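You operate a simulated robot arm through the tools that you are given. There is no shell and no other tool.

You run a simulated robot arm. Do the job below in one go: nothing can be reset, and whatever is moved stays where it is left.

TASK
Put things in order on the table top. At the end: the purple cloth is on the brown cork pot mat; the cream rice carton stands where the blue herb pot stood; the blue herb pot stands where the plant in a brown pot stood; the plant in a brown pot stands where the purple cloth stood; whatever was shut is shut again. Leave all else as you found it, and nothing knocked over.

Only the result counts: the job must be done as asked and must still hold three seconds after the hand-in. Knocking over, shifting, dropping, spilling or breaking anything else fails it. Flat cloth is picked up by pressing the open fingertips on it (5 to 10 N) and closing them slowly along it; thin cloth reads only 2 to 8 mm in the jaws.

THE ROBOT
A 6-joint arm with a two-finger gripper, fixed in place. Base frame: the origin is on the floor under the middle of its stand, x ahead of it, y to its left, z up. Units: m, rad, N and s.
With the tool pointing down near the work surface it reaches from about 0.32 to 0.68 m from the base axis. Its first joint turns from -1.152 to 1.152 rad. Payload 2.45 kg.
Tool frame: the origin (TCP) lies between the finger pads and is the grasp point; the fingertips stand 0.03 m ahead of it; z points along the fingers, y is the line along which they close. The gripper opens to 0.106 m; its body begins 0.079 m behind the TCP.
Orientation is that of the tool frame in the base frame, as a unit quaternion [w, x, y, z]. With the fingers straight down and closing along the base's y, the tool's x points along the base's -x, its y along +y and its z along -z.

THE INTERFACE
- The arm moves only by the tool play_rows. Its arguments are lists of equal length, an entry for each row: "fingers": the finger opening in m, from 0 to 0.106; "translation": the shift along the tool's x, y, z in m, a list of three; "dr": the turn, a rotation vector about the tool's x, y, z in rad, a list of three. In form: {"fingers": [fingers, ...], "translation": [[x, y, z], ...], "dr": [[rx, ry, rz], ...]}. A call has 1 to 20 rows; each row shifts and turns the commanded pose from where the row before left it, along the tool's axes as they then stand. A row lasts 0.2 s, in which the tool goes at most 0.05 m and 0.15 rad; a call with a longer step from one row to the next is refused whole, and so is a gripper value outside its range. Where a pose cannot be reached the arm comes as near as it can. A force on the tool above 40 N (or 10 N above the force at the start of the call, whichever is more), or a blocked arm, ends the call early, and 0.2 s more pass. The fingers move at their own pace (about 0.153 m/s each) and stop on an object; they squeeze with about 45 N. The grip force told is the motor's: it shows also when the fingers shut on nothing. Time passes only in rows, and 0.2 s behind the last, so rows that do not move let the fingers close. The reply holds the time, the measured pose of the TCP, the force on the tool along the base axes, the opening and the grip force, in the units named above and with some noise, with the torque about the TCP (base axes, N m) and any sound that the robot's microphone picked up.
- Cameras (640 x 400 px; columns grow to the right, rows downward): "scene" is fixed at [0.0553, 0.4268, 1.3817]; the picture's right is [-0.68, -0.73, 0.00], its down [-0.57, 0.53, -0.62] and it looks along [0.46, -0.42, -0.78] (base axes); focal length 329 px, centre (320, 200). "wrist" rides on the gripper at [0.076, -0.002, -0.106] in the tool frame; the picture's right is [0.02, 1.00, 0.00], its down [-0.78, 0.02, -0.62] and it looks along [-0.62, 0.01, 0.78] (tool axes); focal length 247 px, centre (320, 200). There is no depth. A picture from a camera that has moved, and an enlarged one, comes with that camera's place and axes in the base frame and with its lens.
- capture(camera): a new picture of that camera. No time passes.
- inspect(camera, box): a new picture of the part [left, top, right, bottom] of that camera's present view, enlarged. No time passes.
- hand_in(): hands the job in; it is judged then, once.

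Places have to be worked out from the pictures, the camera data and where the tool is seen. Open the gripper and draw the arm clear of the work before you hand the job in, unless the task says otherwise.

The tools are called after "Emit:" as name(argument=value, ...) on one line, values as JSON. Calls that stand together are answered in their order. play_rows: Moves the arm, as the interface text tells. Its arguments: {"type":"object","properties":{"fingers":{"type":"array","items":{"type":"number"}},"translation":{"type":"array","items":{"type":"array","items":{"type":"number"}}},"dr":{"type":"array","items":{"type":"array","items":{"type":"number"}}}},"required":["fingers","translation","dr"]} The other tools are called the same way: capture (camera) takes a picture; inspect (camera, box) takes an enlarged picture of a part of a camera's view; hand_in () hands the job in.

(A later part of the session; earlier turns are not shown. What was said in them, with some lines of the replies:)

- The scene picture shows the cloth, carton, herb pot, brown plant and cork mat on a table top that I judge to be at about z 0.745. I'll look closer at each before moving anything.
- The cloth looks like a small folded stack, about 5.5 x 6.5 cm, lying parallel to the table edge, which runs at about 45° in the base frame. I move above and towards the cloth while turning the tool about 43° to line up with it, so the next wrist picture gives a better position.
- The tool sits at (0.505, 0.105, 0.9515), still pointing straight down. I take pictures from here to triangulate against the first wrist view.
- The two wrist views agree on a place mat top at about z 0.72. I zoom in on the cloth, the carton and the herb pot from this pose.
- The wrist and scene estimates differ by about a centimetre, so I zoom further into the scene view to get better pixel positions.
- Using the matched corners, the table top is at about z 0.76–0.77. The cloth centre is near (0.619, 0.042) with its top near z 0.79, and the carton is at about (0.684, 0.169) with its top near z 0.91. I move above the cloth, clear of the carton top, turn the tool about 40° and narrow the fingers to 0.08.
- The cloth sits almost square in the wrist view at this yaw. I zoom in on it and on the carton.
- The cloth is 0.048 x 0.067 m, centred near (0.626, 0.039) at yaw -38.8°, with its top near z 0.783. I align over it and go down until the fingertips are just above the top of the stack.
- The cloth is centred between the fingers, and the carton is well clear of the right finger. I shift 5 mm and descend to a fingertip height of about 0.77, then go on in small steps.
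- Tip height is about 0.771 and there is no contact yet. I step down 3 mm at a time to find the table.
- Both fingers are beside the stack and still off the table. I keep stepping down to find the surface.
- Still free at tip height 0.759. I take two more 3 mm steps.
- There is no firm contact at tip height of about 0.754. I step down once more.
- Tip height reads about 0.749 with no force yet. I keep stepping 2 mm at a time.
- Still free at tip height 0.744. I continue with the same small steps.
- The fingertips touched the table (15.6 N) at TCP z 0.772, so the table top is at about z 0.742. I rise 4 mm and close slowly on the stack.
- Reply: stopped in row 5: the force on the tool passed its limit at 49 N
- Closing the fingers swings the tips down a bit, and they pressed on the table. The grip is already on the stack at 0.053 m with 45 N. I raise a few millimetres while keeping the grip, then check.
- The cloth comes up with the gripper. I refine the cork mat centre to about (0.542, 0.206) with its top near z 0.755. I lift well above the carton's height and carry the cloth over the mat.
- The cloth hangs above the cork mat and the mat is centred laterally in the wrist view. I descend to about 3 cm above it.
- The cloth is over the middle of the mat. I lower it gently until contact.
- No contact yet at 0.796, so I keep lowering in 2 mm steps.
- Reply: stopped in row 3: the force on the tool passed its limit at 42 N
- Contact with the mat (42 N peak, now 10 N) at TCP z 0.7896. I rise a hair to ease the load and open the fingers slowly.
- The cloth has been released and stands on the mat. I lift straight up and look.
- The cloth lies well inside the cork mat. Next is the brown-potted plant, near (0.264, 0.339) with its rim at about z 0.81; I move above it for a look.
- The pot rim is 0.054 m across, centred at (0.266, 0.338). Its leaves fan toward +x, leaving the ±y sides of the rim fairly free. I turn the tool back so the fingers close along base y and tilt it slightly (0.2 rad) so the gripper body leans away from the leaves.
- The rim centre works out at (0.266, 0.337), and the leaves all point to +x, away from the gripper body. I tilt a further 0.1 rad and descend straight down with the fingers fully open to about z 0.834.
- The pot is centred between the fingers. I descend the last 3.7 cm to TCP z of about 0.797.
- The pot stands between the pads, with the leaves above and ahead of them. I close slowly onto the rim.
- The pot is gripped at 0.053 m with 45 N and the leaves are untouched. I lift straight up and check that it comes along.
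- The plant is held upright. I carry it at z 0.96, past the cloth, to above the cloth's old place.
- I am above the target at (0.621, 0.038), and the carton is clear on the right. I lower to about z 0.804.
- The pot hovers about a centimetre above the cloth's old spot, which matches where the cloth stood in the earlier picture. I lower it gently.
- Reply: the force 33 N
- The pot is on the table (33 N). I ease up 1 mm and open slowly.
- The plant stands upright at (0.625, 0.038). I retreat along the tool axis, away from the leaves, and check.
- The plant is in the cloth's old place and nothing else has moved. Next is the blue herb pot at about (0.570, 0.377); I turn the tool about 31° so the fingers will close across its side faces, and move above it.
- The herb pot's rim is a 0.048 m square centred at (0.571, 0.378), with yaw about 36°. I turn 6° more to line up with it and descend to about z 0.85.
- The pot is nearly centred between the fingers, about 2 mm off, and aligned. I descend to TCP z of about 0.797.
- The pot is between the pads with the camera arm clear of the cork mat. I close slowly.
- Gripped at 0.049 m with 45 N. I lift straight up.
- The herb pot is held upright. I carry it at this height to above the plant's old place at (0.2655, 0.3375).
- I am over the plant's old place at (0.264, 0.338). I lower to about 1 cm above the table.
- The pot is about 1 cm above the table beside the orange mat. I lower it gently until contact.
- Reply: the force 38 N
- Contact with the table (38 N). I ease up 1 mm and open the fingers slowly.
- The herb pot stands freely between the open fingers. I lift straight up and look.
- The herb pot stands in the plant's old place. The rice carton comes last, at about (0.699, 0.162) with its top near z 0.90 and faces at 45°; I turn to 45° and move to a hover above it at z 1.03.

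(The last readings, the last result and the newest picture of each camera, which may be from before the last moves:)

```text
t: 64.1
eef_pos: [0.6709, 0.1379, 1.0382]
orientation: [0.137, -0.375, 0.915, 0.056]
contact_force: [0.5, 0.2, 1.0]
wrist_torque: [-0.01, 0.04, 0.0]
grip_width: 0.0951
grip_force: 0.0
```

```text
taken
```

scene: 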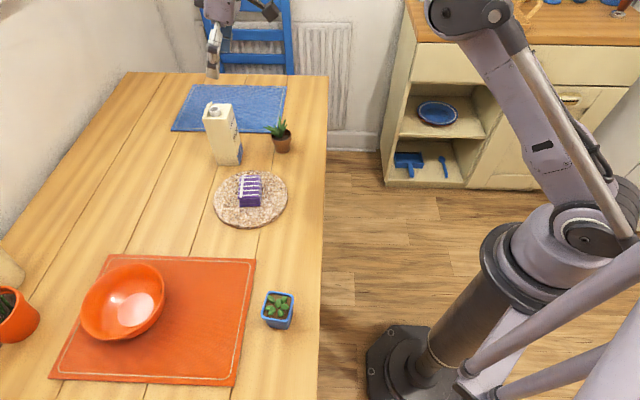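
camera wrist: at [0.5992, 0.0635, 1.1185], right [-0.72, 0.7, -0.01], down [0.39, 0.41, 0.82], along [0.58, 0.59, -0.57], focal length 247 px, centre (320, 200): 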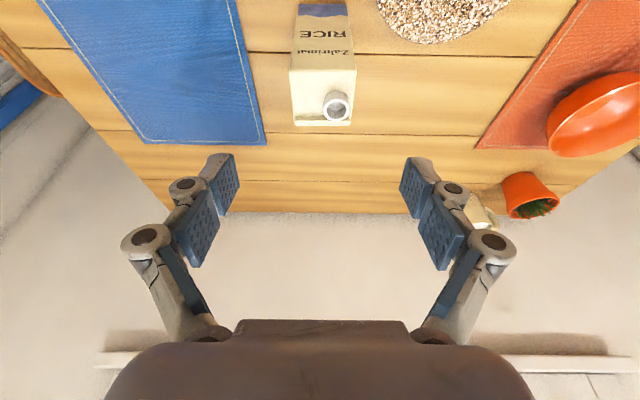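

Emit:
inspect(camera="wrist", box=[260, 0, 390, 140])

Emit:
inspect(camera="scene", box=[190, 85, 310, 180])

Emit:
inspect(camera="scene", box=[245, 280, 315, 335])

```text
2.86 times, centred on (325, 70) of wrist
camera zoom: at [0.5992, 0.0635, 1.1185], right [-0.72, 0.7, -0.01], down [0.39, 0.41, 0.82], along [0.58, 0.59, -0.57], focal length 706 px, centre (306, 571)
```

zoom: 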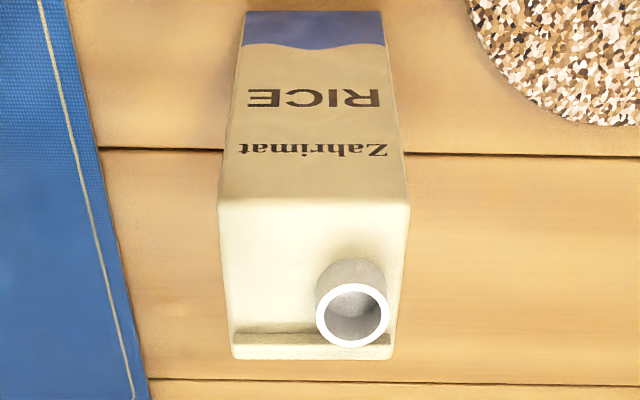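

```text
4.21 times, centred on (250, 132) of scene
camera zoom: at [0.0554, 0.4268, 1.3817], right [-0.68, -0.73, 0.0], down [-0.57, 0.53, -0.62], along [0.46, -0.42, -0.78], focal length 1384 px, centre (615, 484)
```

zoom: 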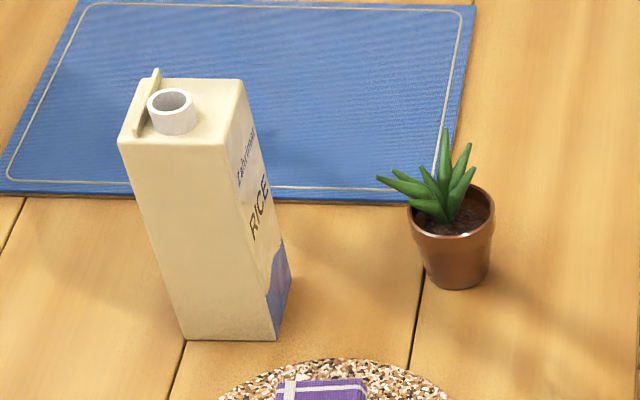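

```text
7.27 times, centred on (280, 308) of scene
camera zoom: at [0.0554, 0.4268, 1.3817], right [-0.68, -0.73, 0.0], down [-0.57, 0.53, -0.62], along [0.46, -0.42, -0.78], focal length 2390 px, centre (611, -582)
```

zoom: 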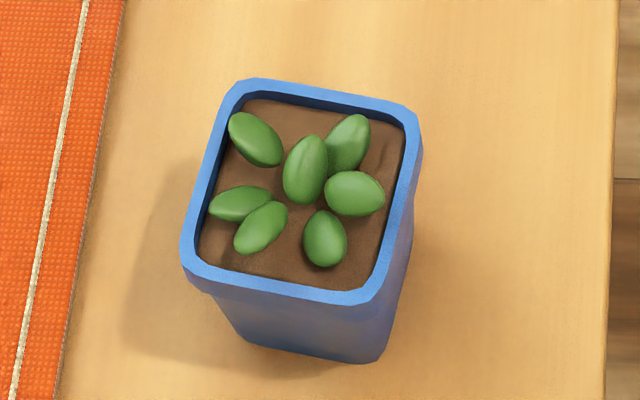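

The carton top is a 0.06 m square centred at about (0.700, 0.165), and the tool is aligned with it. I move over it and descend until the fingertips are just above its top.

Emit:
play_rows(fingers=[0.1, 0.1, 0.1, 0.1, 0.1], translation=[[-0.0378, 0.001, 0.0117], [0.0094, 0, 0.0306], [0.0094, 0, 0.0306], [0.0094, 0, 0.0306], [0, 0, 0]], dr=[[0, 0, 0], [0, 0, 0], [0, 0, 0], [0, 0, 0], [0, 0, 0]])

Emit:
capture(camera="wrist")

Emit:
inspect(camera="scene", box=[170, 40, 310, 180])

```text
t: 65.3
eef_pos: [0.696, 0.1655, 0.9413]
orientation: [0.137, -0.376, 0.915, 0.056]
contact_force: [0.7, 0.3, 0.8]
wrist_torque: [-0.01, 0.0, -0.01]
grip_width: 0.0999
grip_force: 0.1
out of reach, approached as far as the arm can: row 1
```

```text
taken
camera wrist: at [0.6242, 0.0912, 1.0212], right [-0.72, 0.7, -0.01], down [0.39, 0.41, 0.82], along [0.58, 0.59, -0.57], focal length 247 px, centre (320, 200)
```

wrist: 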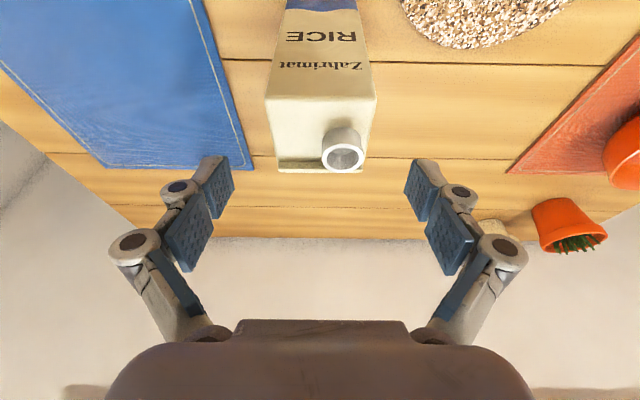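

```text
2.86 times, centred on (240, 110) of scene
camera zoom: at [0.0553, 0.4268, 1.3817], right [-0.68, -0.73, 0.0], down [-0.57, 0.53, -0.62], along [0.46, -0.42, -0.78], focal length 939 px, centre (549, 457)
```

zoom: 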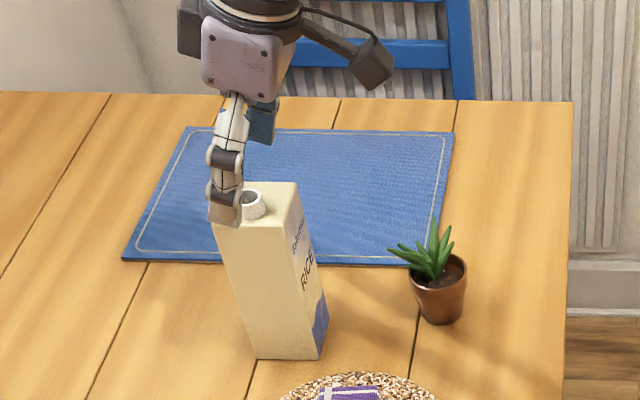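

At the lower height the arm reaches: it is at (0.696, 0.166, 0.941) with the carton centred between the fingers. I descend beside the carton to z of about 0.863.

Emit:
play_rows(fingers=[0.1, 0.1, 0.1, 0.1, 0.1], translation=[[0.0048, 0, 0.0189], [0.0048, 0, 0.0189], [0.0048, 0, 0.0189], [0.0048, 0, 0.0189], [0, 0, 0]], dr=[[0, 0, 0], [0, 0, 0], [0, 0, 0], [0, 0, 0], [0, 0, 0]])

Emit:
capture(camera="wrist")

Emit:
inspect(camera="scene", box=[170, 40, 310, 180])

```text
t: 66.5
eef_pos: [0.698, 0.1677, 0.8647]
orientation: [0.138, -0.374, 0.915, 0.056]
contact_force: [-0.1, 0.4, 1.4]
wrist_torque: [-0.03, 0.0, 0.0]
grip_width: 0.1003
grip_force: 0.1
```

```text
taken
camera wrist: at [0.6256, 0.0922, 0.9438], right [-0.72, 0.7, -0.01], down [0.39, 0.41, 0.82], along [0.58, 0.59, -0.57], focal length 247 px, centre (320, 200)
```

wrist: 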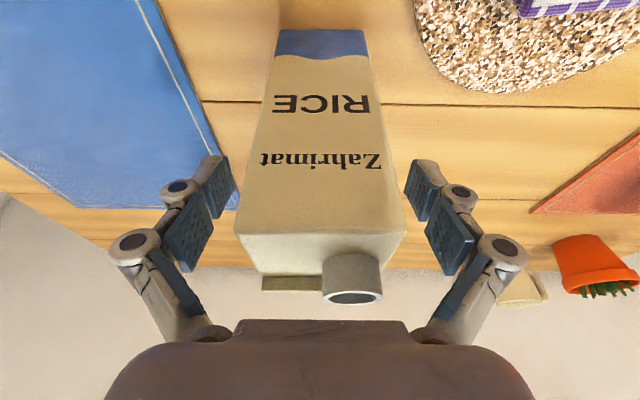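

```text
2.86 times, centred on (240, 110) of scene
camera zoom: at [0.0553, 0.4268, 1.3817], right [-0.68, -0.73, 0.0], down [-0.57, 0.53, -0.62], along [0.46, -0.42, -0.78], focal length 939 px, centre (549, 457)
```

zoom: 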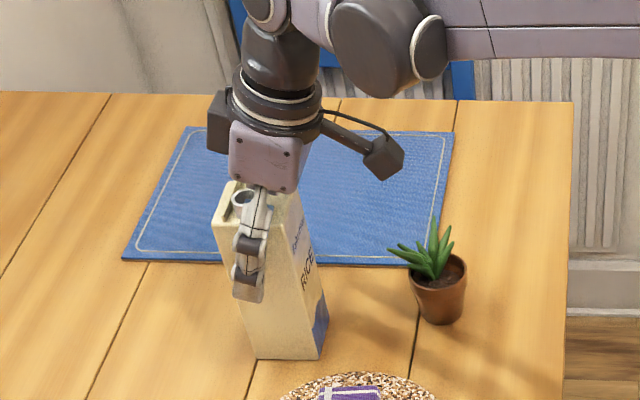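

The carton is between the pads, and the spout is just clear of the gripper body. I close slowly.

Emit:
play_rows(fingers=[0.092, 0.085, 0.079, 0.074, 0.07, 0.066, 0.063, 0.06, 0.057, 0.054, 0.05, 0.05, 0.05], translation=[[0, 0, 0], [0, 0, 0], [0, 0, 0], [0, 0, 0], [0, 0, 0], [0, 0, 0], [0, 0, 0], [0, 0, 0], [0, 0, 0], [0, 0, 0], [0, 0, 0], [0, 0, 0], [0, 0, 0]], dr=[[0, 0, 0], [0, 0, 0], [0, 0, 0], [0, 0, 0], [0, 0, 0], [0, 0, 0], [0, 0, 0], [0, 0, 0], [0, 0, 0], [0, 0, 0], [0, 0, 0], [0, 0, 0], [0, 0, 0]])

Emit:
capture(camera="wrist")

Emit:
inspect(camera="scene", box=[170, 40, 310, 180])

```text
t: 69.3
eef_pos: [0.6977, 0.1676, 0.8653]
orientation: [0.139, -0.375, 0.915, 0.056]
contact_force: [-0.1, 2.3, 5.2]
wrist_torque: [0.0, 0.03, 0.08]
grip_width: 0.0595
grip_force: 45.0
```

```text
taken
camera wrist: at [0.6255, 0.0923, 0.9444], right [-0.72, 0.7, -0.01], down [0.39, 0.41, 0.82], along [0.58, 0.59, -0.57], focal length 247 px, centre (320, 200)
```

wrist: 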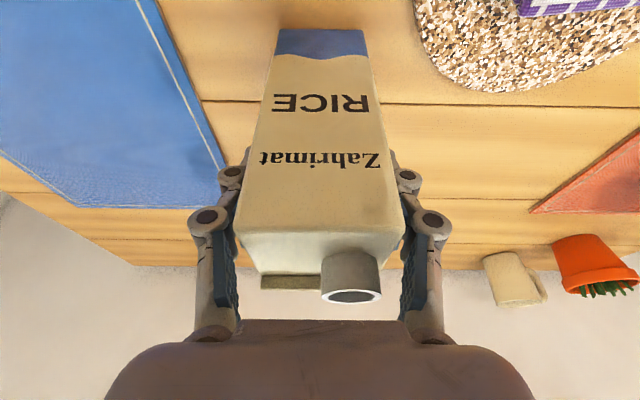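

```text
2.86 times, centred on (240, 110) of scene
camera zoom: at [0.0552, 0.4269, 1.3817], right [-0.68, -0.73, 0.0], down [-0.57, 0.53, -0.62], along [0.46, -0.42, -0.78], focal length 939 px, centre (549, 457)
```

zoom: 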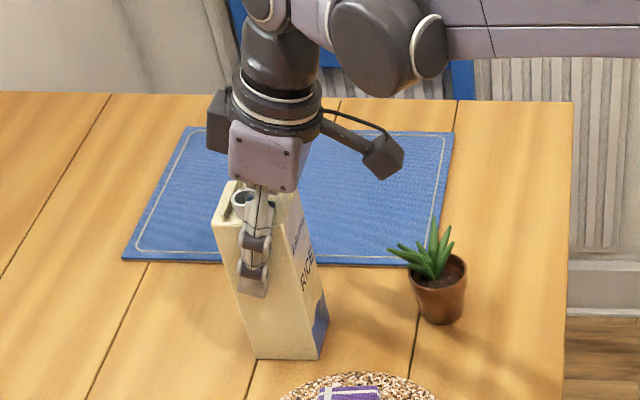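

The carton is gripped at 0.0595 m with 45 N. I lift it gently 6 cm straight up.

Emit:
play_rows(fingers=[0.05, 0.05, 0.05, 0.05, 0.05], translation=[[-0.0024, 0, -0.0076], [-0.0044, 0, -0.0143], [-0.0059, 0, -0.0191], [-0.0053, 0, -0.0172], [0, 0, 0]], dr=[[0, 0, 0], [0, 0, 0], [0, 0, 0], [0, 0, 0], [0, 0, 0]])

Emit:
capture(camera="wrist")

Emit:
inspect(camera="scene", box=[170, 40, 310, 180])

```text
t: 70.5
eef_pos: [0.6968, 0.1662, 0.9256]
orientation: [0.138, -0.376, 0.915, 0.057]
contact_force: [-0.5, 0.0, -3.6]
wrist_torque: [0.0, 0.01, -0.01]
grip_width: 0.0592
grip_force: 45.1
```

```text
taken
camera wrist: at [0.6255, 0.0914, 1.0056], right [-0.72, 0.7, -0.01], down [0.39, 0.41, 0.82], along [0.58, 0.59, -0.57], focal length 247 px, centre (320, 200)
```

wrist: 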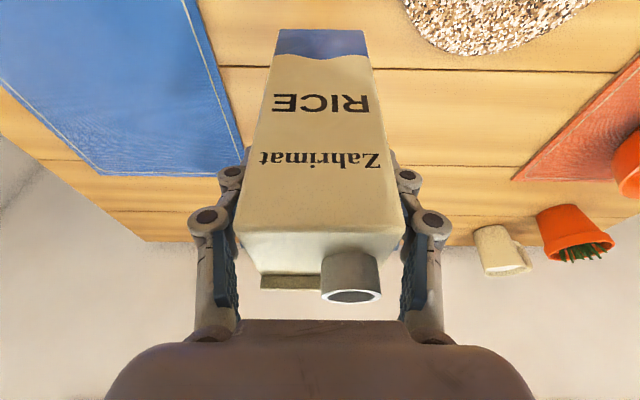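

```text
2.86 times, centred on (240, 110) of scene
camera zoom: at [0.0554, 0.4269, 1.3817], right [-0.68, -0.73, 0.0], down [-0.57, 0.53, -0.62], along [0.46, -0.42, -0.78], focal length 939 px, centre (549, 457)
```

zoom: 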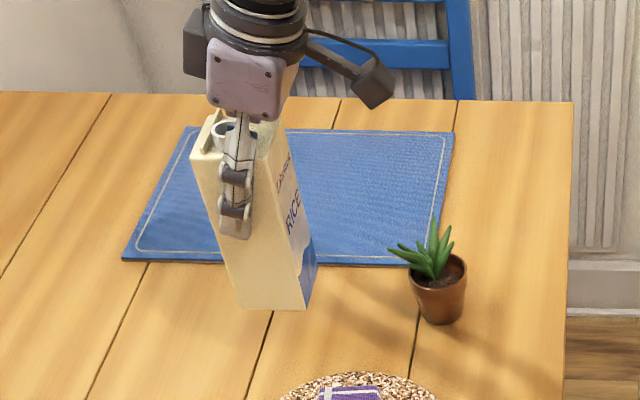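

The carton hangs upright in the grip. I carry it smoothly towards the herb pot's old place at (0.571, 0.378).

Emit:
play_rows(fingers=[0.05, 0.05, 0.05, 0.05, 0.05, 0.05, 0.05, 0.05, 0.05, 0.05, 0.05], translation=[[-0.003, 0.015, 0.001], [-0.0066, 0.03, 0.002], [-0.0066, 0.03, 0.002], [-0.0066, 0.03, 0.002], [-0.0066, 0.03, 0.002], [-0.0066, 0.03, 0.002], [-0.0066, 0.03, 0.002], [-0.0066, 0.03, 0.002], [-0.0033, 0.015, 0.001], [0, 0, 0], [0, 0, 0]], dr=[[0, 0, 0], [0, 0, 0], [0, 0, 0], [0, 0, 0], [0, 0, 0], [0, 0, 0], [0, 0, 0], [0, 0, 0], [0, 0, 0], [0, 0, 0], [0, 0, 0]])

Emit:
capture(camera="wrist")

Emit:
capture(camera="scene")

```text
t: 72.9
eef_pos: [0.5682, 0.3779, 0.9266]
orientation: [0.137, -0.376, 0.915, 0.055]
contact_force: [-0.8, -0.5, -4.0]
wrist_torque: [-0.03, -0.01, -0.01]
grip_width: 0.0591
grip_force: 44.8
```

```text
taken
camera wrist: at [0.4956, 0.3043, 1.0055], right [-0.72, 0.7, -0.01], down [0.39, 0.41, 0.82], along [0.58, 0.59, -0.57], focal length 247 px, centre (320, 200)
```

wrist: 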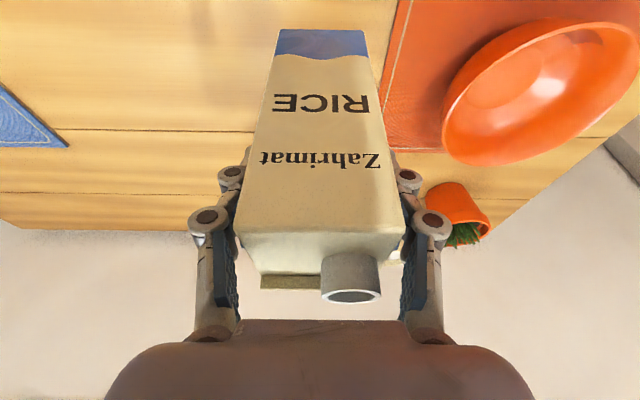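

```text
taken
```

scene: 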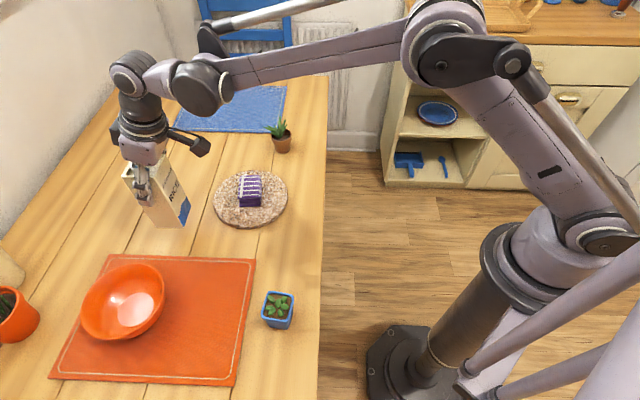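

I am over the target at (0.568, 0.378), and the orange mat and bowl are clear. I lower to about 1 cm above the table.

Emit:
play_rows(fingers=[0.05, 0.05, 0.05, 0.05, 0.05], translation=[[0.0044, 0, 0.0143], [0.0044, 0, 0.0143], [0.003, 0, 0.0096], [0.0024, 0, 0.0076], [0, 0, 0]], dr=[[0, 0, 0], [0, 0, 0], [0, 0, 0], [0, 0, 0], [0, 0, 0]])

Emit:
inspect(camera="scene", box=[90, 130, 250, 280])

```text
t: 74.1
eef_pos: [0.5669, 0.3776, 0.8774]
orientation: [0.138, -0.375, 0.915, 0.056]
contact_force: [0.5, 0.3, -3.6]
wrist_torque: [-0.04, 0.02, 0.03]
grip_width: 0.0595
grip_force: 45.0
```

```text
2.67 times, centred on (170, 205) of scene
camera zoom: at [0.0554, 0.4269, 1.3817], right [-0.68, -0.73, 0.0], down [-0.57, 0.53, -0.62], along [0.46, -0.42, -0.78], focal length 876 px, centre (720, 187)
```

zoom: 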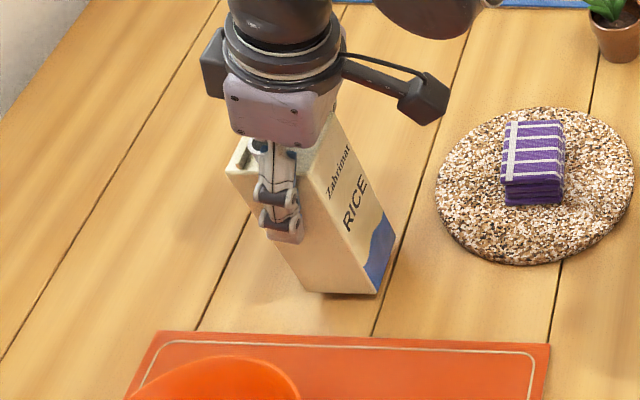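

The carton's base lines up with the herb pot's old spot to within a few millimetres. I lower it gently until contact.

Emit:
play_rows(fingers=[0.05, 0.05, 0.05, 0.05, 0.05], translation=[[0.0009, 0, 0.0029], [0.0009, 0, 0.0029], [0.0006, 0, 0.0019], [0.0003, 0, 0.001], [0, 0, 0]], dr=[[0, 0, 0], [0, 0, 0], [0, 0, 0], [0, 0, 0], [0, 0, 0]])

```text
t: 75.3
eef_pos: [0.5684, 0.3787, 0.8683]
orientation: [0.138, -0.376, 0.915, 0.057]
contact_force: [0.7, 0.3, -3.6]
wrist_torque: [0.02, -0.01, -0.02]
grip_width: 0.0594
grip_force: 45.1
```

Emit:
play_rows(fingers=[0.05, 0.05, 0.05], translation=[[0.0003, 0, 0.001], [0.0003, 0, 0.001], [0, 0, 0]], dr=[[0, 0, 0], [0, 0, 0], [0, 0, 0]])

```text
t: 76.1
eef_pos: [0.569, 0.3781, 0.8659]
orientation: [0.138, -0.375, 0.915, 0.056]
contact_force: [-0.4, 0.7, -3.3]
wrist_torque: [-0.01, 0.01, 0.01]
grip_width: 0.0596
grip_force: 44.9
```

Emit:
play_rows(fingers=[0.05, 0.05, 0.05], translation=[[0.0003, 0, 0.001], [0.0003, 0, 0.001], [0, 0, 0]], dr=[[0, 0, 0], [0, 0, 0], [0, 0, 0]])

```text
t: 76.9
eef_pos: [0.5682, 0.3771, 0.8654]
orientation: [0.138, -0.375, 0.915, 0.055]
contact_force: [-1.5, -1.0, 2.2]
wrist_torque: [-0.19, 0.03, -0.01]
grip_width: 0.0595
grip_force: 45.2
```

The force changed from -3.6 to +2.2 N, so the carton now rests on the table. I open the fingers slowly.

Emit:
play_rows(fingers=[0.055, 0.058, 0.06, 0.062, 0.065, 0.07, 0.076, 0.084, 0.092, 0.1, 0.1], translation=[[0, 0, 0], [0, 0, 0], [0, 0, 0], [0, 0, 0], [0, 0, 0], [0, 0, 0], [0, 0, 0], [0, 0, 0], [0, 0, 0], [0, 0, 0], [0, 0, 0]], dr=[[0, 0, 0], [0, 0, 0], [0, 0, 0], [0, 0, 0], [0, 0, 0], [0, 0, 0], [0, 0, 0], [0, 0, 0], [0, 0, 0], [0, 0, 0], [0, 0, 0]])

Emit:
capture(camera="wrist")

Emit:
inspect(camera="scene", box=[90, 130, 250, 280])

```text
t: 79.3
eef_pos: [0.5694, 0.3759, 0.8639]
orientation: [0.137, -0.375, 0.915, 0.056]
contact_force: [-0.6, -0.3, -0.4]
wrist_torque: [-0.01, 0.01, 0.0]
grip_width: 0.1
grip_force: 0.1
```

```text
taken
camera wrist: at [0.4965, 0.3021, 0.9443], right [-0.72, 0.7, -0.01], down [0.39, 0.41, 0.82], along [0.58, 0.59, -0.57], focal length 247 px, centre (320, 200)
```

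wrist: 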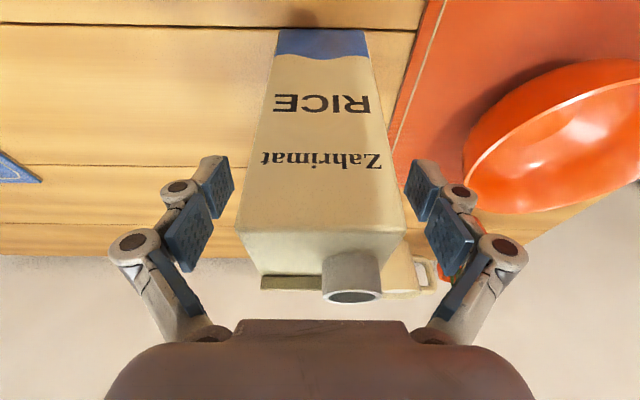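

```text
2.67 times, centred on (170, 205) of scene
camera zoom: at [0.0553, 0.4268, 1.3817], right [-0.68, -0.73, 0.0], down [-0.57, 0.53, -0.62], along [0.46, -0.42, -0.78], focal length 876 px, centre (720, 187)
```

zoom: 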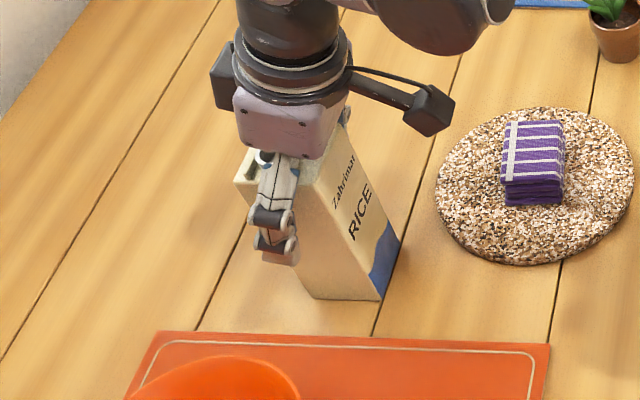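

The carton stands free between the open fingers. I rise straight up, clear of its top.

Emit:
play_rows(fingers=[0.1, 0.1, 0.1, 0.1, 0.1, 0.1], translation=[[-0.0044, 0, -0.0143], [-0.0074, 0, -0.0239], [-0.0089, 0, -0.0287], [-0.0089, 0, -0.0287], [-0.0074, 0, -0.0239], [0, 0, 0]], dr=[[0, 0, 0], [0, 0, 0], [0, 0, 0], [0, 0, 0], [0, 0, 0], [0, 0, 0]])

Emit:
capture(camera="wrist")

```text
t: 80.7
eef_pos: [0.5671, 0.3759, 0.9914]
orientation: [0.137, -0.376, 0.915, 0.057]
contact_force: [-0.8, -0.5, -0.2]
wrist_torque: [0.0, 0.01, 0.01]
grip_width: 0.0999
grip_force: 0.2
```

```text
taken
camera wrist: at [0.4949, 0.3015, 1.0718], right [-0.72, 0.7, -0.01], down [0.39, 0.41, 0.82], along [0.58, 0.59, -0.57], focal length 247 px, centre (320, 200)
```

wrist: 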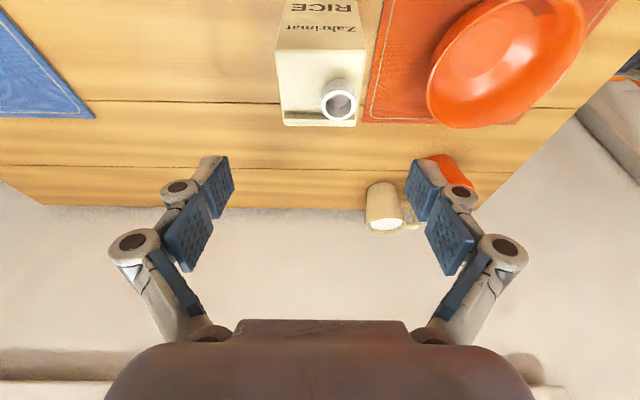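

The carton stands upright where the herb pot was. I draw the arm back and up towards its starting area, then check the whole scene.

Emit:
play_rows(fingers=[0.1, 0.1, 0.1, 0.1, 0.1, 0.1, 0.1, 0.1, 0.1, 0.1], translation=[[0.0343, -0.001, -0.0176], [0.0343, -0.001, -0.0176], [0.0343, -0.001, -0.0176], [0.0343, -0.001, -0.0176], [0.0343, -0.001, -0.0176], [0.0343, -0.001, -0.0176], [0.0343, -0.001, -0.0176], [0.0343, -0.001, -0.0176], [0, 0, 0], [0, 0, 0]], dr=[[0, 0, 0], [0, 0, 0], [0, 0, 0], [0, 0, 0], [0, 0, 0], [0, 0, 0], [0, 0, 0], [0, 0, 0], [0, 0, 0], [0, 0, 0]])

Emit:
capture(camera="scene")

Emit:
inspect(camera="scene", box=[140, 90, 310, 260])

Emit:
inspect(camera="scene", box=[0, 230, 340, 400])

```text
t: 82.9
eef_pos: [0.3562, 0.1578, 1.0423]
orientation: [0.138, -0.375, 0.915, 0.056]
contact_force: [-0.1, -0.1, -0.2]
wrist_torque: [0.02, -0.02, -0.01]
grip_width: 0.1001
grip_force: 0.0
```

```text
taken
```

scene: 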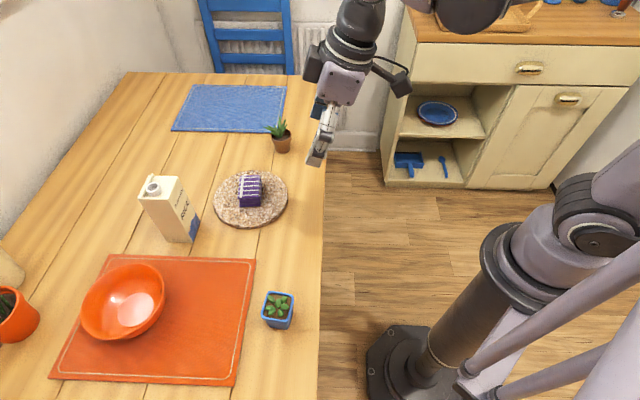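

```text
2.35 times, centred on (225, 175) of scene
camera zoom: at [0.0553, 0.4268, 1.3817], right [-0.68, -0.73, 0.0], down [-0.57, 0.53, -0.62], along [0.46, -0.42, -0.78], focal length 773 px, centre (544, 259)
```

zoom: 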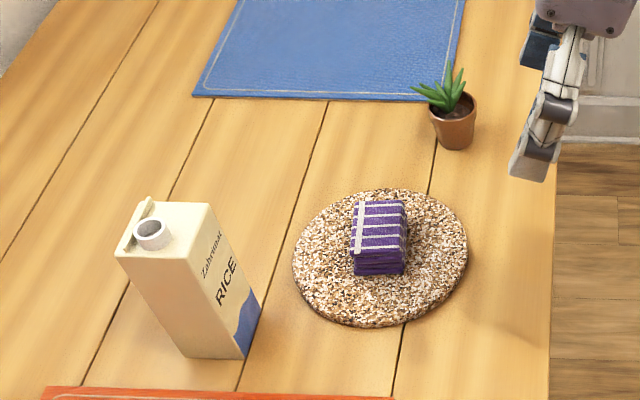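

```text
1.88 times, centred on (170, 315) of scene
camera zoom: at [0.0553, 0.4268, 1.3817], right [-0.68, -0.73, 0.0], down [-0.57, 0.53, -0.62], along [0.46, -0.42, -0.78], focal length 619 px, centre (602, -16)
```

zoom: 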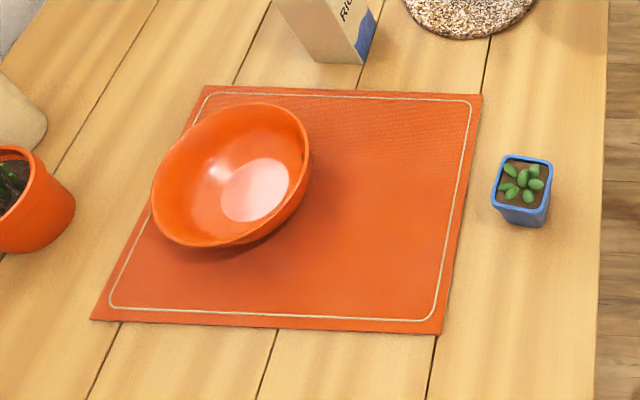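

All four items are in their places: the cloth on the cork mat, the carton on the herb pot's old spot, the herb pot on the plant's old spot, and the plant on the cloth's old spot. Everything is upright, nothing was opened, the bowl, mats and the other items are where they were, and the open gripper is drawn clear. I hand in the job.

Emit:
hand_in()

```text
The job is handed in.
```

I moved all four items to the places you asked for and handed the job in. I don't have the judge's result yet.

- **Purple cloth:** on the brown cork pot mat, well inside its edge.
- **Cream rice carton:** upright where the blue herb pot stood, within about 5 mm.
- **Blue herb pot:** upright where the plant in the brown pot stood.
- **Plant in the brown pot:** upright where the purple cloth stood.

In the last picture nothing is knocked over, and the bowl, the place mats and everything else are where they were. I never opened the cupboard or drawer, so whatever was shut is still shut. The gripper is open and drawn back from the table.
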